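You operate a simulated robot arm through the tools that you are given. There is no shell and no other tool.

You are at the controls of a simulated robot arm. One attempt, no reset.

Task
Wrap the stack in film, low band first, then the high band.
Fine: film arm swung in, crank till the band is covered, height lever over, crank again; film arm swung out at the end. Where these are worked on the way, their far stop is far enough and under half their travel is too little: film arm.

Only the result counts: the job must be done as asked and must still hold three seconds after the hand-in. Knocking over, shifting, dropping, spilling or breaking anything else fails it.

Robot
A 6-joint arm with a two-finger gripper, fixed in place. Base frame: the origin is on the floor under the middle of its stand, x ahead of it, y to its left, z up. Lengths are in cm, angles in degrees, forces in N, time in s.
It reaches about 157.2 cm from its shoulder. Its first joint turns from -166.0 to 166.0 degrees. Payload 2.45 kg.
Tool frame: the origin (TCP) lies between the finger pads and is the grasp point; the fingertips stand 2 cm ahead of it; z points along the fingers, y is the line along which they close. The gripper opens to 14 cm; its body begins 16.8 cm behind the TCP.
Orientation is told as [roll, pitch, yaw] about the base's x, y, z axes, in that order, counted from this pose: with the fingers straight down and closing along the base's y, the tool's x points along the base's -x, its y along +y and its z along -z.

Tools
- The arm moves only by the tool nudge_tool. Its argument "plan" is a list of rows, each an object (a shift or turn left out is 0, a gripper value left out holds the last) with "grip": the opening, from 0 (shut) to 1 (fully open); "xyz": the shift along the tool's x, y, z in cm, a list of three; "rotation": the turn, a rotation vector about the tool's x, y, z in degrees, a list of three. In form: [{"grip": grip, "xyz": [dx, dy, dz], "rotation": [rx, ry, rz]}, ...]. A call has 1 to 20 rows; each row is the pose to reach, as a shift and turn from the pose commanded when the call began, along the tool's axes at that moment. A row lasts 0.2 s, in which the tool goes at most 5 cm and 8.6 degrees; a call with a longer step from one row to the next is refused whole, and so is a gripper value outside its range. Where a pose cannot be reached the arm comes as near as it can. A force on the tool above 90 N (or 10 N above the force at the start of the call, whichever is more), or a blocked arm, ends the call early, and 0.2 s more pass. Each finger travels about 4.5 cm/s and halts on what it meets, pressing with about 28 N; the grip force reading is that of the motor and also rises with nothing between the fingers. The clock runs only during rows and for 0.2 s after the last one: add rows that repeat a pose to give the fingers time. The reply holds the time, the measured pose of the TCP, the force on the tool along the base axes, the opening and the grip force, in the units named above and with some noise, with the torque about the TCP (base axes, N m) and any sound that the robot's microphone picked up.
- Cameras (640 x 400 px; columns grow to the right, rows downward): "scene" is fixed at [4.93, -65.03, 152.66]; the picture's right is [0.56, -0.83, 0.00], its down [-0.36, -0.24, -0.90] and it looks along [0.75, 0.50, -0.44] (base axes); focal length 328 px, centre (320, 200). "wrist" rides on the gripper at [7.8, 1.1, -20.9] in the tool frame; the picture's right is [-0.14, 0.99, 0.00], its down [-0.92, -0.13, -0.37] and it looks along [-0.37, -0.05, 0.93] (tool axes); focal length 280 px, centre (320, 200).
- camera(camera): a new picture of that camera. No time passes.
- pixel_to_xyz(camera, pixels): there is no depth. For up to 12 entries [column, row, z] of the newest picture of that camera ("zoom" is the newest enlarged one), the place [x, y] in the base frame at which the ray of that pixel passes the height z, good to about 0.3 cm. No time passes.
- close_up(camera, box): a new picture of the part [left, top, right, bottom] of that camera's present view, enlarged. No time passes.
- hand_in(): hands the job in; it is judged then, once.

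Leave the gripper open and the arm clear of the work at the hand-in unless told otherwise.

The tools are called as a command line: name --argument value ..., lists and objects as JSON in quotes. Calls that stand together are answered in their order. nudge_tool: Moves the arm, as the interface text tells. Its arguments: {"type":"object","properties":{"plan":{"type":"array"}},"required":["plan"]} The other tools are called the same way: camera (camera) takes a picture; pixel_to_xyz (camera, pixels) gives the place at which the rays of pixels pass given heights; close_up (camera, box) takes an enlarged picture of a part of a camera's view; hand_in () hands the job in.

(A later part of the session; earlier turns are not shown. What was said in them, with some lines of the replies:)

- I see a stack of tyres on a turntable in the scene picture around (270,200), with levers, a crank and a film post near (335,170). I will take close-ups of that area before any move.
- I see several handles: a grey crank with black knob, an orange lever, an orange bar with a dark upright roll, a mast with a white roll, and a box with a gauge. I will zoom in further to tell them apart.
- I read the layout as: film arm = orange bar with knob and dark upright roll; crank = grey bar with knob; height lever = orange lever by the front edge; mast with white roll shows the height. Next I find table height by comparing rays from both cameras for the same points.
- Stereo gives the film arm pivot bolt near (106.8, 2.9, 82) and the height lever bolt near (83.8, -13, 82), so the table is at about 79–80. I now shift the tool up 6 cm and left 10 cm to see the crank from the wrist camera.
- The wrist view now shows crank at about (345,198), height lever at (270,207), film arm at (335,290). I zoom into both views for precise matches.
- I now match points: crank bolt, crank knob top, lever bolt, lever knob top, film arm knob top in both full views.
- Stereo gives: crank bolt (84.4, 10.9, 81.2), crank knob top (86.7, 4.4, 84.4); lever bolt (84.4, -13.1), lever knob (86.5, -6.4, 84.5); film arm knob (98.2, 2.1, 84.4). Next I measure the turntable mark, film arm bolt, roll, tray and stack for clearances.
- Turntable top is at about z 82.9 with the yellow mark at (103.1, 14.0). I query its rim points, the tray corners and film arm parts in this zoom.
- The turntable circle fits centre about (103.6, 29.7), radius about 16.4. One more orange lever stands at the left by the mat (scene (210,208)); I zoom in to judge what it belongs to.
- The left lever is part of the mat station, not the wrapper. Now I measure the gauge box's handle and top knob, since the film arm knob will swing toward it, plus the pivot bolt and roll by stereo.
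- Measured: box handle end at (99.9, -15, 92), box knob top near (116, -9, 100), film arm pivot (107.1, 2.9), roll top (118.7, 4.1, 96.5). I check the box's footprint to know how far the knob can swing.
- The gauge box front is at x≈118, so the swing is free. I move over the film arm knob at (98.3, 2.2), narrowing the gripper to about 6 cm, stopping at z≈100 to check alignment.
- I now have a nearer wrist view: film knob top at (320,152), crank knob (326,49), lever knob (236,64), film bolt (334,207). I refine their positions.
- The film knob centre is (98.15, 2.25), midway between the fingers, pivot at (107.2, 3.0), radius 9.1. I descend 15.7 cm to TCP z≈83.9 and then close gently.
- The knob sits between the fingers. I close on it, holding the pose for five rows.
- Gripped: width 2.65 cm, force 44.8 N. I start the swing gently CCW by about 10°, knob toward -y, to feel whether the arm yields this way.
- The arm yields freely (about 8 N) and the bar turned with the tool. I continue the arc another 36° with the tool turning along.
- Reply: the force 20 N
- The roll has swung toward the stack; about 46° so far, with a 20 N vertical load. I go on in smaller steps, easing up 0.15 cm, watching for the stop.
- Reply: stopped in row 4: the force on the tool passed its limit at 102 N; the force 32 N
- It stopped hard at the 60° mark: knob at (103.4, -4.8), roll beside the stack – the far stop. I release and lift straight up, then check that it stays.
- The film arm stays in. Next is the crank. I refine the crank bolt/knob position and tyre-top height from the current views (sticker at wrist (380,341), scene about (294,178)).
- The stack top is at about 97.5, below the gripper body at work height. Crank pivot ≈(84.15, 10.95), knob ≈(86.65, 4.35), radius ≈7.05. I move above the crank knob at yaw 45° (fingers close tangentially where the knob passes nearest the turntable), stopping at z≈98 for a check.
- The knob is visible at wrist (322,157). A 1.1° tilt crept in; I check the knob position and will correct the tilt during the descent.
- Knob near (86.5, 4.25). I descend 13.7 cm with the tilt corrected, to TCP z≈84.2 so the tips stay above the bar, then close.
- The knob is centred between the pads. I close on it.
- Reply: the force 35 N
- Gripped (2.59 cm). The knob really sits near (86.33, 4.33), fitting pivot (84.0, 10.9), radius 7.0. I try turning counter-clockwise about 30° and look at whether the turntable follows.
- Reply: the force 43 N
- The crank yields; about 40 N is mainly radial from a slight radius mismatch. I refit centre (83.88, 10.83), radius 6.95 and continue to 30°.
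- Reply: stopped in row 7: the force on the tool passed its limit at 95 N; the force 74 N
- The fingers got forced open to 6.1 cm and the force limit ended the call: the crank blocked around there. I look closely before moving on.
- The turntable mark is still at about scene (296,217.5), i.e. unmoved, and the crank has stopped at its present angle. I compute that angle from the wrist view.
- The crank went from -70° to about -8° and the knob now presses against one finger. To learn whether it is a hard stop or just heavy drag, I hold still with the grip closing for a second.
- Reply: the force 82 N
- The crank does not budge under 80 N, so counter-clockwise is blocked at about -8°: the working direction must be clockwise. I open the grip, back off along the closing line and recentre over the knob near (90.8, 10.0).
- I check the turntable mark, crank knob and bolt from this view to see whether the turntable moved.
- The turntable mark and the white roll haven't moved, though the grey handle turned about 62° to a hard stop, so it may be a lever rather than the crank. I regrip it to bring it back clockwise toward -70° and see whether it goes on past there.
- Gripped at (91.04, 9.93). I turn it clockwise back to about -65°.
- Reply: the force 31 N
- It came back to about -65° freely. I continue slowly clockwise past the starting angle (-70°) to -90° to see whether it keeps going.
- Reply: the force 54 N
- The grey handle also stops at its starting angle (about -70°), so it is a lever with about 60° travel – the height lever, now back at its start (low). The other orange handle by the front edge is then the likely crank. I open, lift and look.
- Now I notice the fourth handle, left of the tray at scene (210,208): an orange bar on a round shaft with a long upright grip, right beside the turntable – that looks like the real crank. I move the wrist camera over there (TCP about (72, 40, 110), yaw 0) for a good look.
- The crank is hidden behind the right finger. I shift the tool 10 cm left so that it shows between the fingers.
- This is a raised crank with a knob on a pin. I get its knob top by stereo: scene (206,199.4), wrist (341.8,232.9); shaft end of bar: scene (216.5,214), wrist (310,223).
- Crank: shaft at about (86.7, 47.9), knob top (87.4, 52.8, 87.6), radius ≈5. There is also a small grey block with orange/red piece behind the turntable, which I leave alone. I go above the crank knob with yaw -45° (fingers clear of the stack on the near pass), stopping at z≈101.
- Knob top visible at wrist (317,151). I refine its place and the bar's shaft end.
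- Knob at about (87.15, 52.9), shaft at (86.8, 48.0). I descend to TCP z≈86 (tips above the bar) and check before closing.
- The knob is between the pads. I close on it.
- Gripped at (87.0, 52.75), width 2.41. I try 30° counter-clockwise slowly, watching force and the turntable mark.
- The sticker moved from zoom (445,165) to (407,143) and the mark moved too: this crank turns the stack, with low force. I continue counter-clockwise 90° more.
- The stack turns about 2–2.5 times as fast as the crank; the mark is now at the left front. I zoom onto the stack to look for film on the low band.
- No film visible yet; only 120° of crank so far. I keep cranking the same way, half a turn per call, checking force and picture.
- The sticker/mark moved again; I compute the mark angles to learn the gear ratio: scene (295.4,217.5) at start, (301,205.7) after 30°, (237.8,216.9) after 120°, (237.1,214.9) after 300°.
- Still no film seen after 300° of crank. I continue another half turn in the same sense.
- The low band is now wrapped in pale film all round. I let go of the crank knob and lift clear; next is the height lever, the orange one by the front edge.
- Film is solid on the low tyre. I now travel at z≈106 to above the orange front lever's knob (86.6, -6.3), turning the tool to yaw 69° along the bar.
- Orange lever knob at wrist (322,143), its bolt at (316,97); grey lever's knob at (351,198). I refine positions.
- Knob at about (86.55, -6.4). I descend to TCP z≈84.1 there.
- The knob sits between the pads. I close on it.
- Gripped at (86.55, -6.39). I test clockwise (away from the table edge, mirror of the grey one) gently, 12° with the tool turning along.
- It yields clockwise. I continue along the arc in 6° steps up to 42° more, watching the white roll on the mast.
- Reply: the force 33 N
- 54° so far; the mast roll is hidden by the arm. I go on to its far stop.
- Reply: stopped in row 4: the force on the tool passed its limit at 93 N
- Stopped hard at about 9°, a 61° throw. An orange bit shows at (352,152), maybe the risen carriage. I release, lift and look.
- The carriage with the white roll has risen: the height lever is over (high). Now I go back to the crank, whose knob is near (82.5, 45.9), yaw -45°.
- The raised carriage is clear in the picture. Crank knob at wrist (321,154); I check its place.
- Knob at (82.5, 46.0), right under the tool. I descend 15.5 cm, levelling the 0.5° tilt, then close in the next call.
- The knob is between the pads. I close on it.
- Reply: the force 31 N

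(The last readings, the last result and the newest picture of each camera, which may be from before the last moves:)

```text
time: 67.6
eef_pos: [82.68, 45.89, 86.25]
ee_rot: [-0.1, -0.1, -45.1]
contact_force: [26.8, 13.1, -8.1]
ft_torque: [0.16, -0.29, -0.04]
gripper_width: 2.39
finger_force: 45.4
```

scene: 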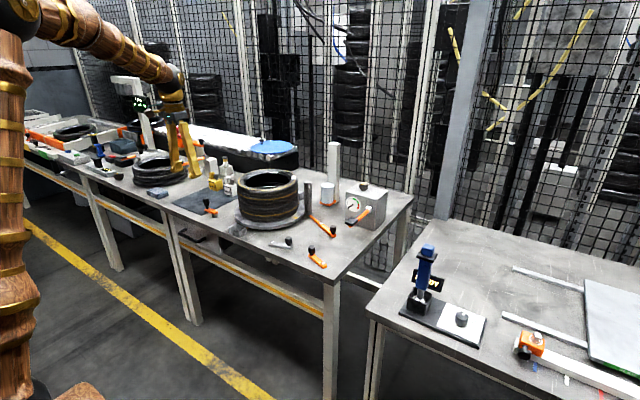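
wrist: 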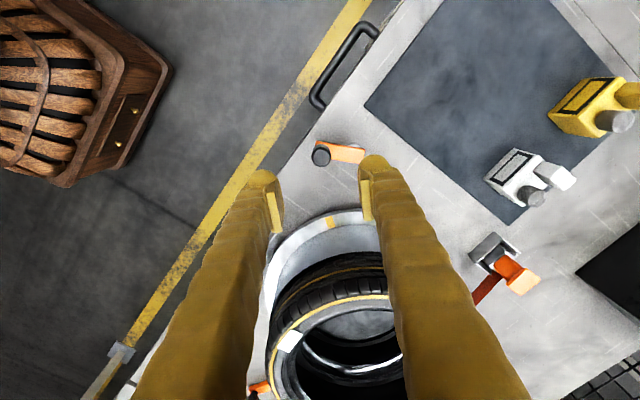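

Gripped (2.39 cm). I crank the same way (counter-clockwise) half a turn.

nudge_tool --plan '[{"grip": 0.1, "xyz": [-0.84, -0.08, 0]}, {"xyz": [-1.685, -0.11, 0]}, {"xyz": [-2.514, 0.0, 0]}, {"xyz": [-3.309, 0.262, 0]}, {"xyz": [-4.048, 0.654, 0]}, {"xyz": [-4.707, 1.17, 0]}, {"xyz": [-5.267, 1.792, 0]}, {"xyz": [-5.71, 2.501, 0]}, {"xyz": [-6.024, 3.277, 0]}, {"xyz": [-6.198, 4.095, 0]}, {"xyz": [-6.227, 4.931, 0]}, {"xyz": [-6.111, 5.76, 0]}, {"xyz": [-5.852, 6.556, 0]}, {"xyz": [-5.459, 7.294, 0]}, {"xyz": [-4.944, 7.954, 0]}, {"xyz": [-4.322, 8.513, 0]}, {"xyz": [-3.613, 8.957, 0]}, {"xyz": [-2.837, 9.271, 0]}, {"xyz": [-2.837, 9.271, 0]}]'

close_up --camera "scene" --box '[200, 130, 360, 250]'

```text
time: 71.6
eef_pos: [91.09, 50.34, 86.2]
ee_rot: [0.0, -0.2, -45.1]
contact_force: [7.4, 6.0, -0.4]
ft_torque: [0.39, 0.21, -0.55]
gripper_width: 2.42
finger_force: 44.9
```

```text
3.33 times, centred on (280, 190) of scene
```

zoom: 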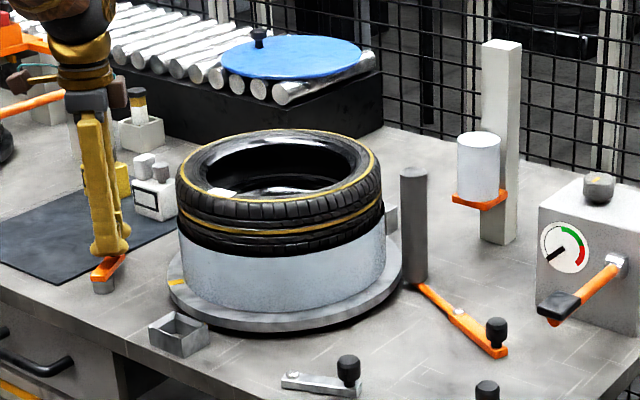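

Running smoothly. Another half turn in the same sense.

nudge_tool --plan '[{"grip": 0.1, "xyz": [0.818, 0.174, 0]}, {"xyz": [1.655, 0.203, 0]}, {"xyz": [2.484, 0.087, 0]}, {"xyz": [3.279, -0.172, 0]}, {"xyz": [4.018, -0.564, 0]}, {"xyz": [4.677, -1.08, 0]}, {"xyz": [5.237, -1.702, 0]}, {"xyz": [5.68, -2.411, 0]}, {"xyz": [5.994, -3.187, 0]}, {"xyz": [6.168, -4.005, 0]}, {"xyz": [6.197, -4.841, 0]}, {"xyz": [6.081, -5.67, 0]}, {"xyz": [5.822, -6.466, 0]}, {"xyz": [5.429, -7.204, 0]}, {"xyz": [4.914, -7.864, 0]}, {"xyz": [4.292, -8.423, 0]}, {"xyz": [3.583, -8.867, 0]}, {"xyz": [2.807, -9.181, 0]}, {"xyz": [2.807, -9.181, 0]}]'

close_up --camera "scene" --box '[200, 130, 360, 250]'

```text
time: 75.6
eef_pos: [82.65, 45.95, 86.33]
ee_rot: [0.0, -0.2, -45.1]
contact_force: [6.8, 0.0, 5.5]
ft_torque: [-0.34, -0.36, -0.44]
gripper_width: 2.43
finger_force: 45.2
```

```text
3.33 times, centred on (280, 190) of scene
```

zoom: 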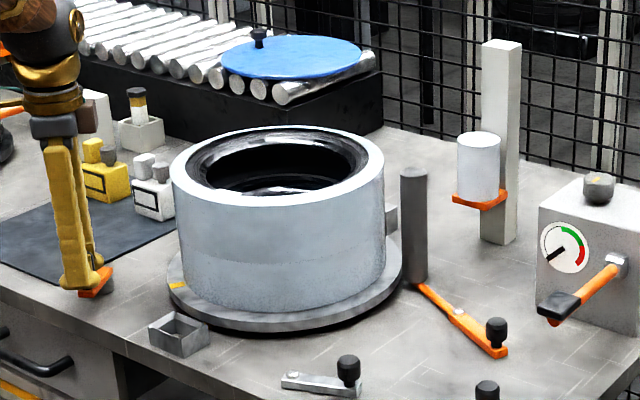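

The high band is now wrapped too; both tyres are covered. I release the crank knob and lift clear.

nudge_tool --plan '[{"grip": 0.3}, {"grip": 0.45}, {"grip": 0.45}, {"grip": 0.45, "xyz": [0, 0, -4]}, {"xyz": [0, 0, -8]}, {"xyz": [0, 0, -12]}, {"xyz": [0, 0, -16]}, {"xyz": [0, 0, -20]}, {"xyz": [0, 0, -22]}, {"xyz": [0, 0, -22]}]'

close_up --camera "scene" --box '[200, 120, 380, 270]'

camera --camera "wrist"

```text
time: 77.8
eef_pos: [82.6, 45.94, 108.38]
ee_rot: [-0.1, 0.0, -45.2]
contact_force: [0.9, 0.2, 0.7]
ft_torque: [-0.03, 0.01, 0.04]
gripper_width: 6.3
finger_force: 0.0
```

```text
2.67 times, centred on (290, 195) of scene
```

zoom: 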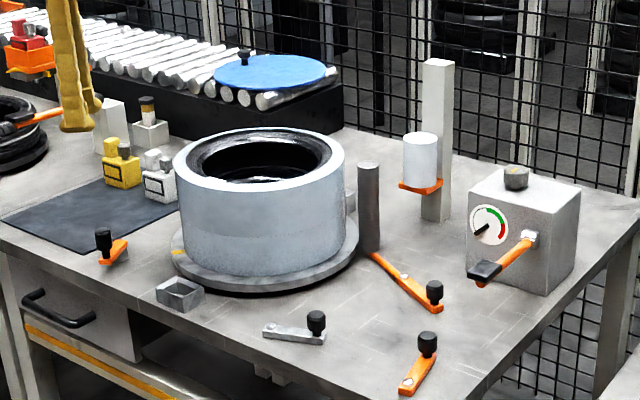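

```text
taken
```

wrist: 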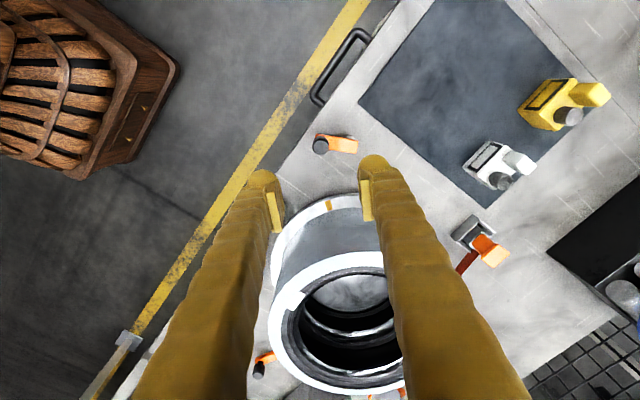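

Both bands look complete. Now to the film arm: first leg along the table front at z≈108 to (84, -5), turning the tool to yaw 64.4°.

nudge_tool --plan '[{"grip": 0.45, "xyz": [-2.475, -2.327, 0], "rotation": [0, 0, -7.307]}, {"xyz": [-4.95, -4.653, 0], "rotation": [0, 0, -14.61]}, {"xyz": [-7.426, -6.98, 0], "rotation": [0, 0, -21.92]}, {"xyz": [-9.9, -9.307, 0], "rotation": [0, 0, -29.23]}, {"xyz": [-12.377, -11.633, 0], "rotation": [0, 0, -36.53]}, {"xyz": [-14.852, -13.96, 0], "rotation": [0, 0, -43.84]}, {"xyz": [-17.327, -16.287, 0], "rotation": [0, 0, -51.15]}, {"xyz": [-19.8, -18.613, 0], "rotation": [0, 0, -58.45]}, {"xyz": [-22.278, -20.94, 0], "rotation": [0, 0, -65.76]}, {"xyz": [-24.753, -23.267, 0], "rotation": [0, 0, -73.07]}, {"xyz": [-27.23, -25.593, 0], "rotation": [0, 0, -80.37]}, {"xyz": [-29.7, -27.92, 0], "rotation": [0, 0, -87.68]}, {"xyz": [-32.18, -30.247, 0], "rotation": [0, 0, -94.99]}, {"xyz": [-34.65, -32.573, 0], "rotation": [0, 0, -102.3]}, {"xyz": [-37.13, -34.9, 0], "rotation": [0, 0, -109.6]}, {"xyz": [-37.13, -34.9, 0], "rotation": [0, 0, -109.6]}]'

```text
time: 81.2
eef_pos: [84.15, -4.97, 108.32]
ee_rot: [-0.1, 0.1, 64.7]
contact_force: [0.3, -0.2, -0.2]
ft_torque: [-0.01, 0.02, 0.02]
gripper_width: 6.29
finger_force: 0.0
```

At (84.2, -5.0), yaw 64.7°. Second leg: +x 19.2 cm to above the film arm knob (103.4, -4.95), then down to z≈101.

nudge_tool --plan '[{"grip": 0.45, "xyz": [-1.649, -3.479, 0]}, {"xyz": [-3.298, -6.958, 0]}, {"xyz": [-4.947, -10.437, 0]}, {"xyz": [-6.596, -13.916, 0]}, {"xyz": [-8.245, -17.395, 0]}, {"xyz": [-8.245, -17.395, 4]}, {"xyz": [-8.245, -17.395, 7.3]}, {"xyz": [-8.245, -17.395, 7.3]}]'

camera --camera "wrist"

close_up --camera "scene" --box '[220, 120, 400, 270]'

```text
time: 83.0
eef_pos: [103.18, -5.08, 101.1]
ee_rot: [-0.1, 0.1, 64.6]
contact_force: [-0.4, 0.5, -0.1]
ft_torque: [0.0, -0.01, -0.01]
gripper_width: 6.31
finger_force: 0.1
```

```text
taken
```

wrist: 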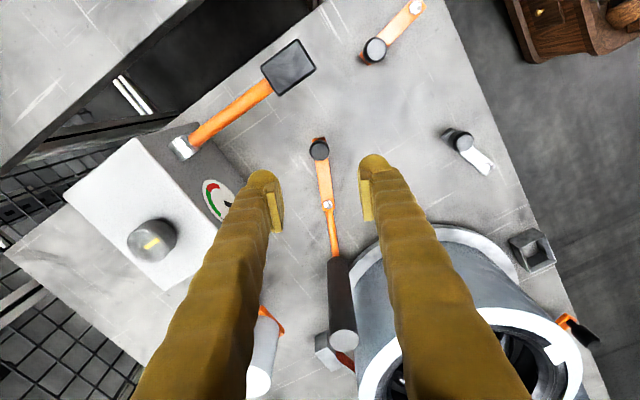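

```text
2.67 times, centred on (310, 195) of scene
```

zoom: 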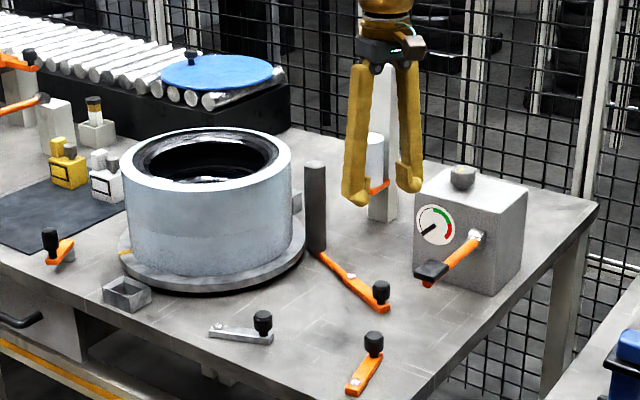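

Film knob at wrist (319,149), pivot bolt (327,204). I check positions.

pixel_to_xyz --camera "wrist" --pixels '[[319, 149, 84.4], [327, 204, 81.5]]'

```text
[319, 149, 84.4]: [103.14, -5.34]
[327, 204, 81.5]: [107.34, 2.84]
```

Knob at (103.2, -5.3). I descend 17.1 cm onto it.

nudge_tool --plan '[{"grip": 0.45, "xyz": [0.12, -0.08, 4]}, {"xyz": [0.12, -0.08, 8]}, {"xyz": [0.12, -0.08, 12]}, {"xyz": [0.12, -0.08, 15.5]}, {"xyz": [0.12, -0.08, 17.05]}, {"xyz": [0.12, -0.08, 17.05]}]'

close_up --camera "wrist" --box '[230, 80, 430, 220]'

```text
time: 84.4
eef_pos: [103.08, -5.3, 84.09]
ee_rot: [-0.1, 0.1, 64.5]
contact_force: [-0.6, 0.5, -0.3]
ft_torque: [-0.02, 0.02, 0.01]
gripper_width: 6.31
finger_force: 0.1
```

```text
2.86 times, centred on (330, 150) of wrist
```

zoom: 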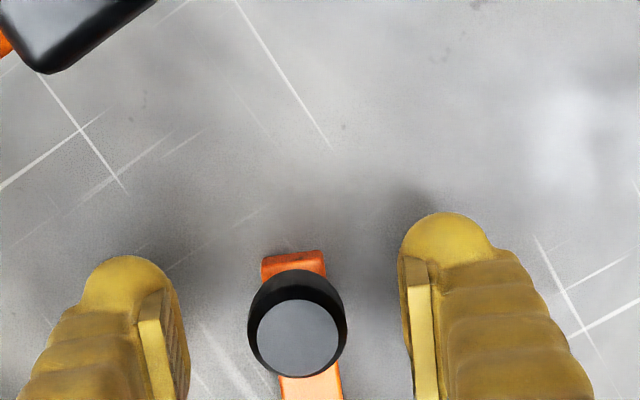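

The knob is between the pads. I close on it.

nudge_tool --plan '[{"grip": 0.25}, {"grip": 0.12}, {"grip": 0.12}, {"grip": 0.12}, {"grip": 0.12}]'

```text
time: 85.6
eef_pos: [103.3, -5.38, 84.09]
ee_rot: [0.0, 0.1, 64.5]
contact_force: [-17.7, 6.7, 0.8]
ft_torque: [0.08, 0.2, 0.06]
gripper_width: 2.88
finger_force: 9.1
```

Gripped, reading still settling at 2.88 cm. I hold one row, then swing the film arm back out clockwise, 36° first.

nudge_tool --plan '[{"grip": 0.1}, {"grip": 0.1}, {"xyz": [-0.045, 0.956, 0], "rotation": [0, 0, 6]}, {"xyz": [-0.19, 1.903, 0], "rotation": [0, 0, 12]}, {"xyz": [-0.432, 2.829, 0], "rotation": [0, 0, 18]}, {"xyz": [-0.771, 3.725, 0], "rotation": [0, 0, 24]}, {"xyz": [-1.201, 4.582, 0], "rotation": [0, 0, 30]}, {"xyz": [-1.719, 5.388, 0], "rotation": [0, 0, 36]}, {"xyz": [-1.719, 5.388, 0], "rotation": [0, 0, 36]}]'

close_up --camera "scene" --box '[220, 120, 400, 270]'

```text
time: 87.6
eef_pos: [99.15, -1.36, 83.96]
ee_rot: [-0.1, 0.1, 28.3]
contact_force: [-28.9, -13.4, 7.2]
ft_torque: [-0.24, 0.42, 0.19]
gripper_width: 2.68
finger_force: 44.9
```

```text
2.67 times, centred on (310, 195) of scene
```

zoom: 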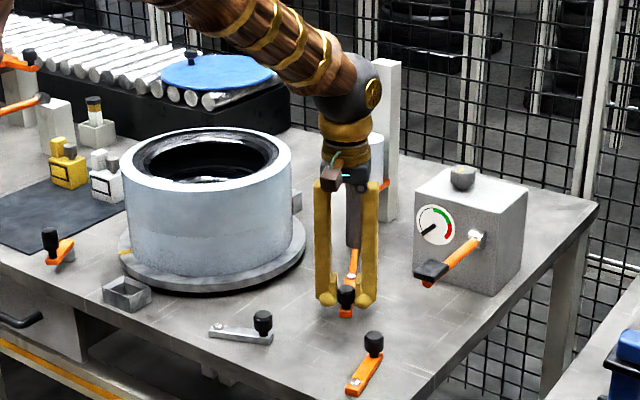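

Swinging out well, now at about 208°. I go on to its out stop (about 185°).

nudge_tool --plan '[{"grip": 0.1, "xyz": [0.055, 0.956, 0], "rotation": [0, 0, 6]}, {"xyz": [-0.09, 1.903, 0], "rotation": [0, 0, 12]}, {"xyz": [-0.332, 2.829, 0], "rotation": [0, 0, 18]}, {"xyz": [-0.547, 3.432, 0], "rotation": [0, 0, 22]}, {"xyz": [-0.736, 3.872, 0], "rotation": [0, 0, 25]}, {"xyz": [-0.948, 4.302, 0], "rotation": [0, 0, 28]}]'

close_up --camera "scene" --box '[220, 120, 400, 270]'

```text
time: 89.0
eef_pos: [98.14, 2.38, 83.92]
ee_rot: [-0.3, -0.1, 0.2]
contact_force: [24.1, -76.6, 6.6]
ft_torque: [-0.87, -0.37, 0.37]
gripper_width: 2.71
finger_force: 45.0
```

```text
2.67 times, centred on (310, 195) of scene
```

zoom: 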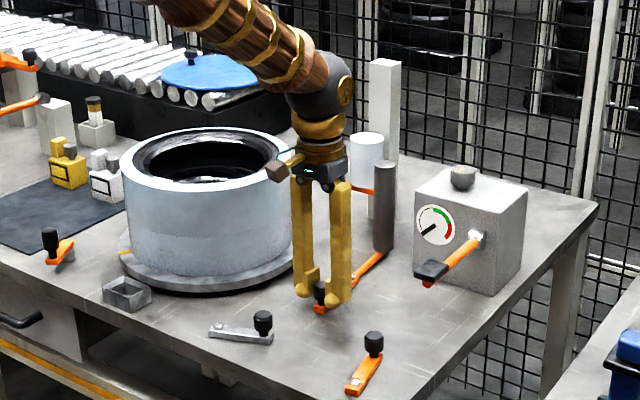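

It is pressed against its out stop, knob at (98.1, 2.4), where it began. I ease off 0.4 cm, open, and lift straight up.

nudge_tool --plan '[{"grip": 0.1, "xyz": [0, -0.35, 0]}, {"grip": 0.3, "xyz": [0, -0.35, 0]}, {"grip": 0.45, "xyz": [0, -0.35, 0]}, {"grip": 0.45, "xyz": [0, -0.35, 0]}, {"xyz": [0, -0.35, -4]}, {"xyz": [0, -0.35, -8]}, {"xyz": [0, -0.35, -12]}, {"xyz": [0, -0.35, -16]}, {"xyz": [0, -0.35, -20]}, {"xyz": [0, -0.35, -25]}, {"xyz": [0, -0.35, -25]}]'

close_up --camera "scene" --box '[220, 120, 400, 270]'

camera --camera "wrist"

```text
time: 91.4
eef_pos: [98.11, 2.29, 109.19]
ee_rot: [-0.1, 0.0, 0.5]
contact_force: [0.3, -0.6, 0.4]
ft_torque: [-0.02, -0.05, 0.01]
gripper_width: 6.28
finger_force: 0.0
```

```text
2.67 times, centred on (310, 195) of scene
```

zoom: 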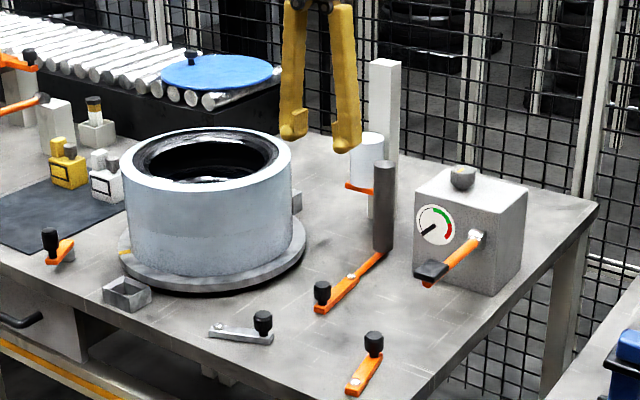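

```text
taken
```

wrist: 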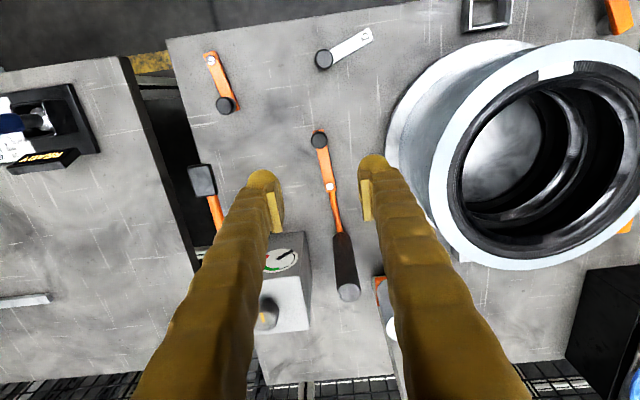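

The film arm is out, both bands are wrapped, and the grey lever sits at its original place (knob at scene (288.6,238.5), as at the start). I now retreat to near the starting pose and open the gripper fully.

nudge_tool --plan '[{"grip": 0.45, "xyz": [0, 0, -4]}, {"xyz": [3, -1, -8]}, {"grip": 0.7, "xyz": [7, -2.5, -8]}, {"grip": 1, "xyz": [11, -4, -8]}, {"xyz": [15, -5.5, -8]}, {"xyz": [19, -7, -8]}, {"xyz": [23, -8.5, -8]}, {"xyz": [27, -9, -8]}, {"xyz": [30, -9, -8]}, {"xyz": [30, -9, -8]}]'

camera --camera "scene"

close_up --camera "scene" --box '[190, 130, 400, 280]'

```text
refused: row 2 steps farther than a row can; nothing moved
```

```text
taken
```

scene: 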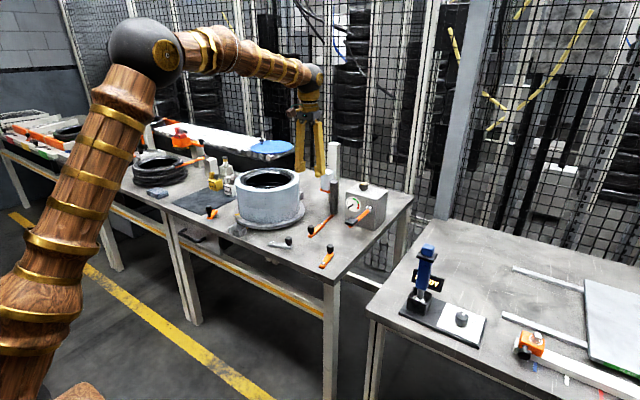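

```text
2.67 times, centred on (295, 205) of scene
```

zoom: 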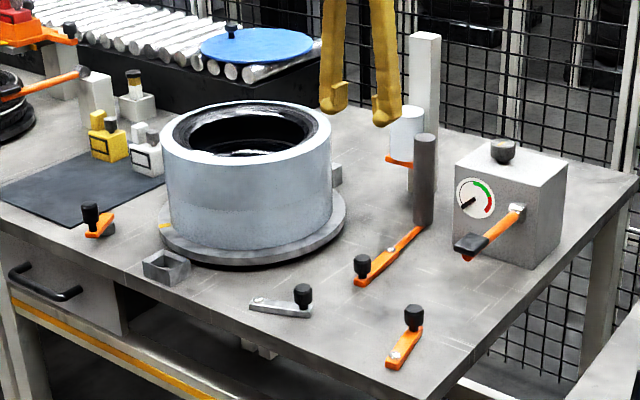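

The call was refused because one step was over 5 cm; nothing moved. I resend it with smaller steps.

nudge_tool --plan '[{"grip": 0.45, "xyz": [0, 0, -4]}, {"xyz": [2, -0.5, -7.5]}, {"grip": 0.7, "xyz": [6, -2, -8]}, {"grip": 1, "xyz": [10, -3.3, -8]}, {"xyz": [14, -4.6, -8]}, {"xyz": [18, -6, -8]}, {"xyz": [22, -7.4, -8]}, {"xyz": [26, -8.7, -8]}, {"xyz": [30, -9, -8]}, {"xyz": [30, -9, -8]}]'

close_up --camera "scene" --box '[190, 130, 400, 280]'

camera --camera "wrist"

```text
time: 93.6
eef_pos: [68.02, -6.57, 116.97]
ee_rot: [-0.1, 0.0, 0.5]
contact_force: [0.8, 0.0, 0.3]
ft_torque: [-0.01, 0.01, 0.01]
gripper_width: 13.98
finger_force: 0.2
```

```text
2.67 times, centred on (295, 205) of scene
```

zoom: 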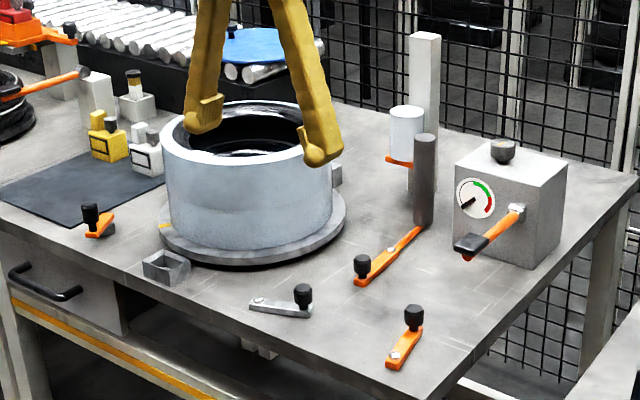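

```text
taken
```

wrist: 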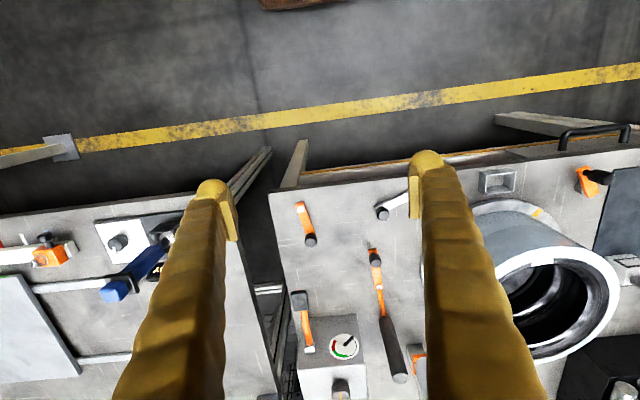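

The arm is clear near its starting pose, gripper open at 14 cm. Both bands are wrapped, the height lever is over, the film arm is out, and all else stands as before. I hand in.

hand_in

```text
The job is handed in.
```

The stack is wrapped: the low band first, then the high band, and the job is handed in. The hand-in reply only confirmed receipt, so I don't know the verdict.

- **Film arm:** I swung it in to its far stop before cranking and back out to its starting stop at the end.
- **Low band:** film covered the lower tyre after about one and a third turns of the crank.
- **Height lever:** I put it over to its far stop, and the film carriage rose on the mast.
- **High band:** film covered the upper tyre after one more turn.

**A wrong lever was moved:** before cranking, I took the grey lever in front of the turntable for the crank. I turned it about 60 degrees to its stop, then back. Its knob reads at its starting place in the last pictures, and moving it had no visible effect.

I saw nothing else moved or knocked over. The arm finished clear of the work with the gripper open.
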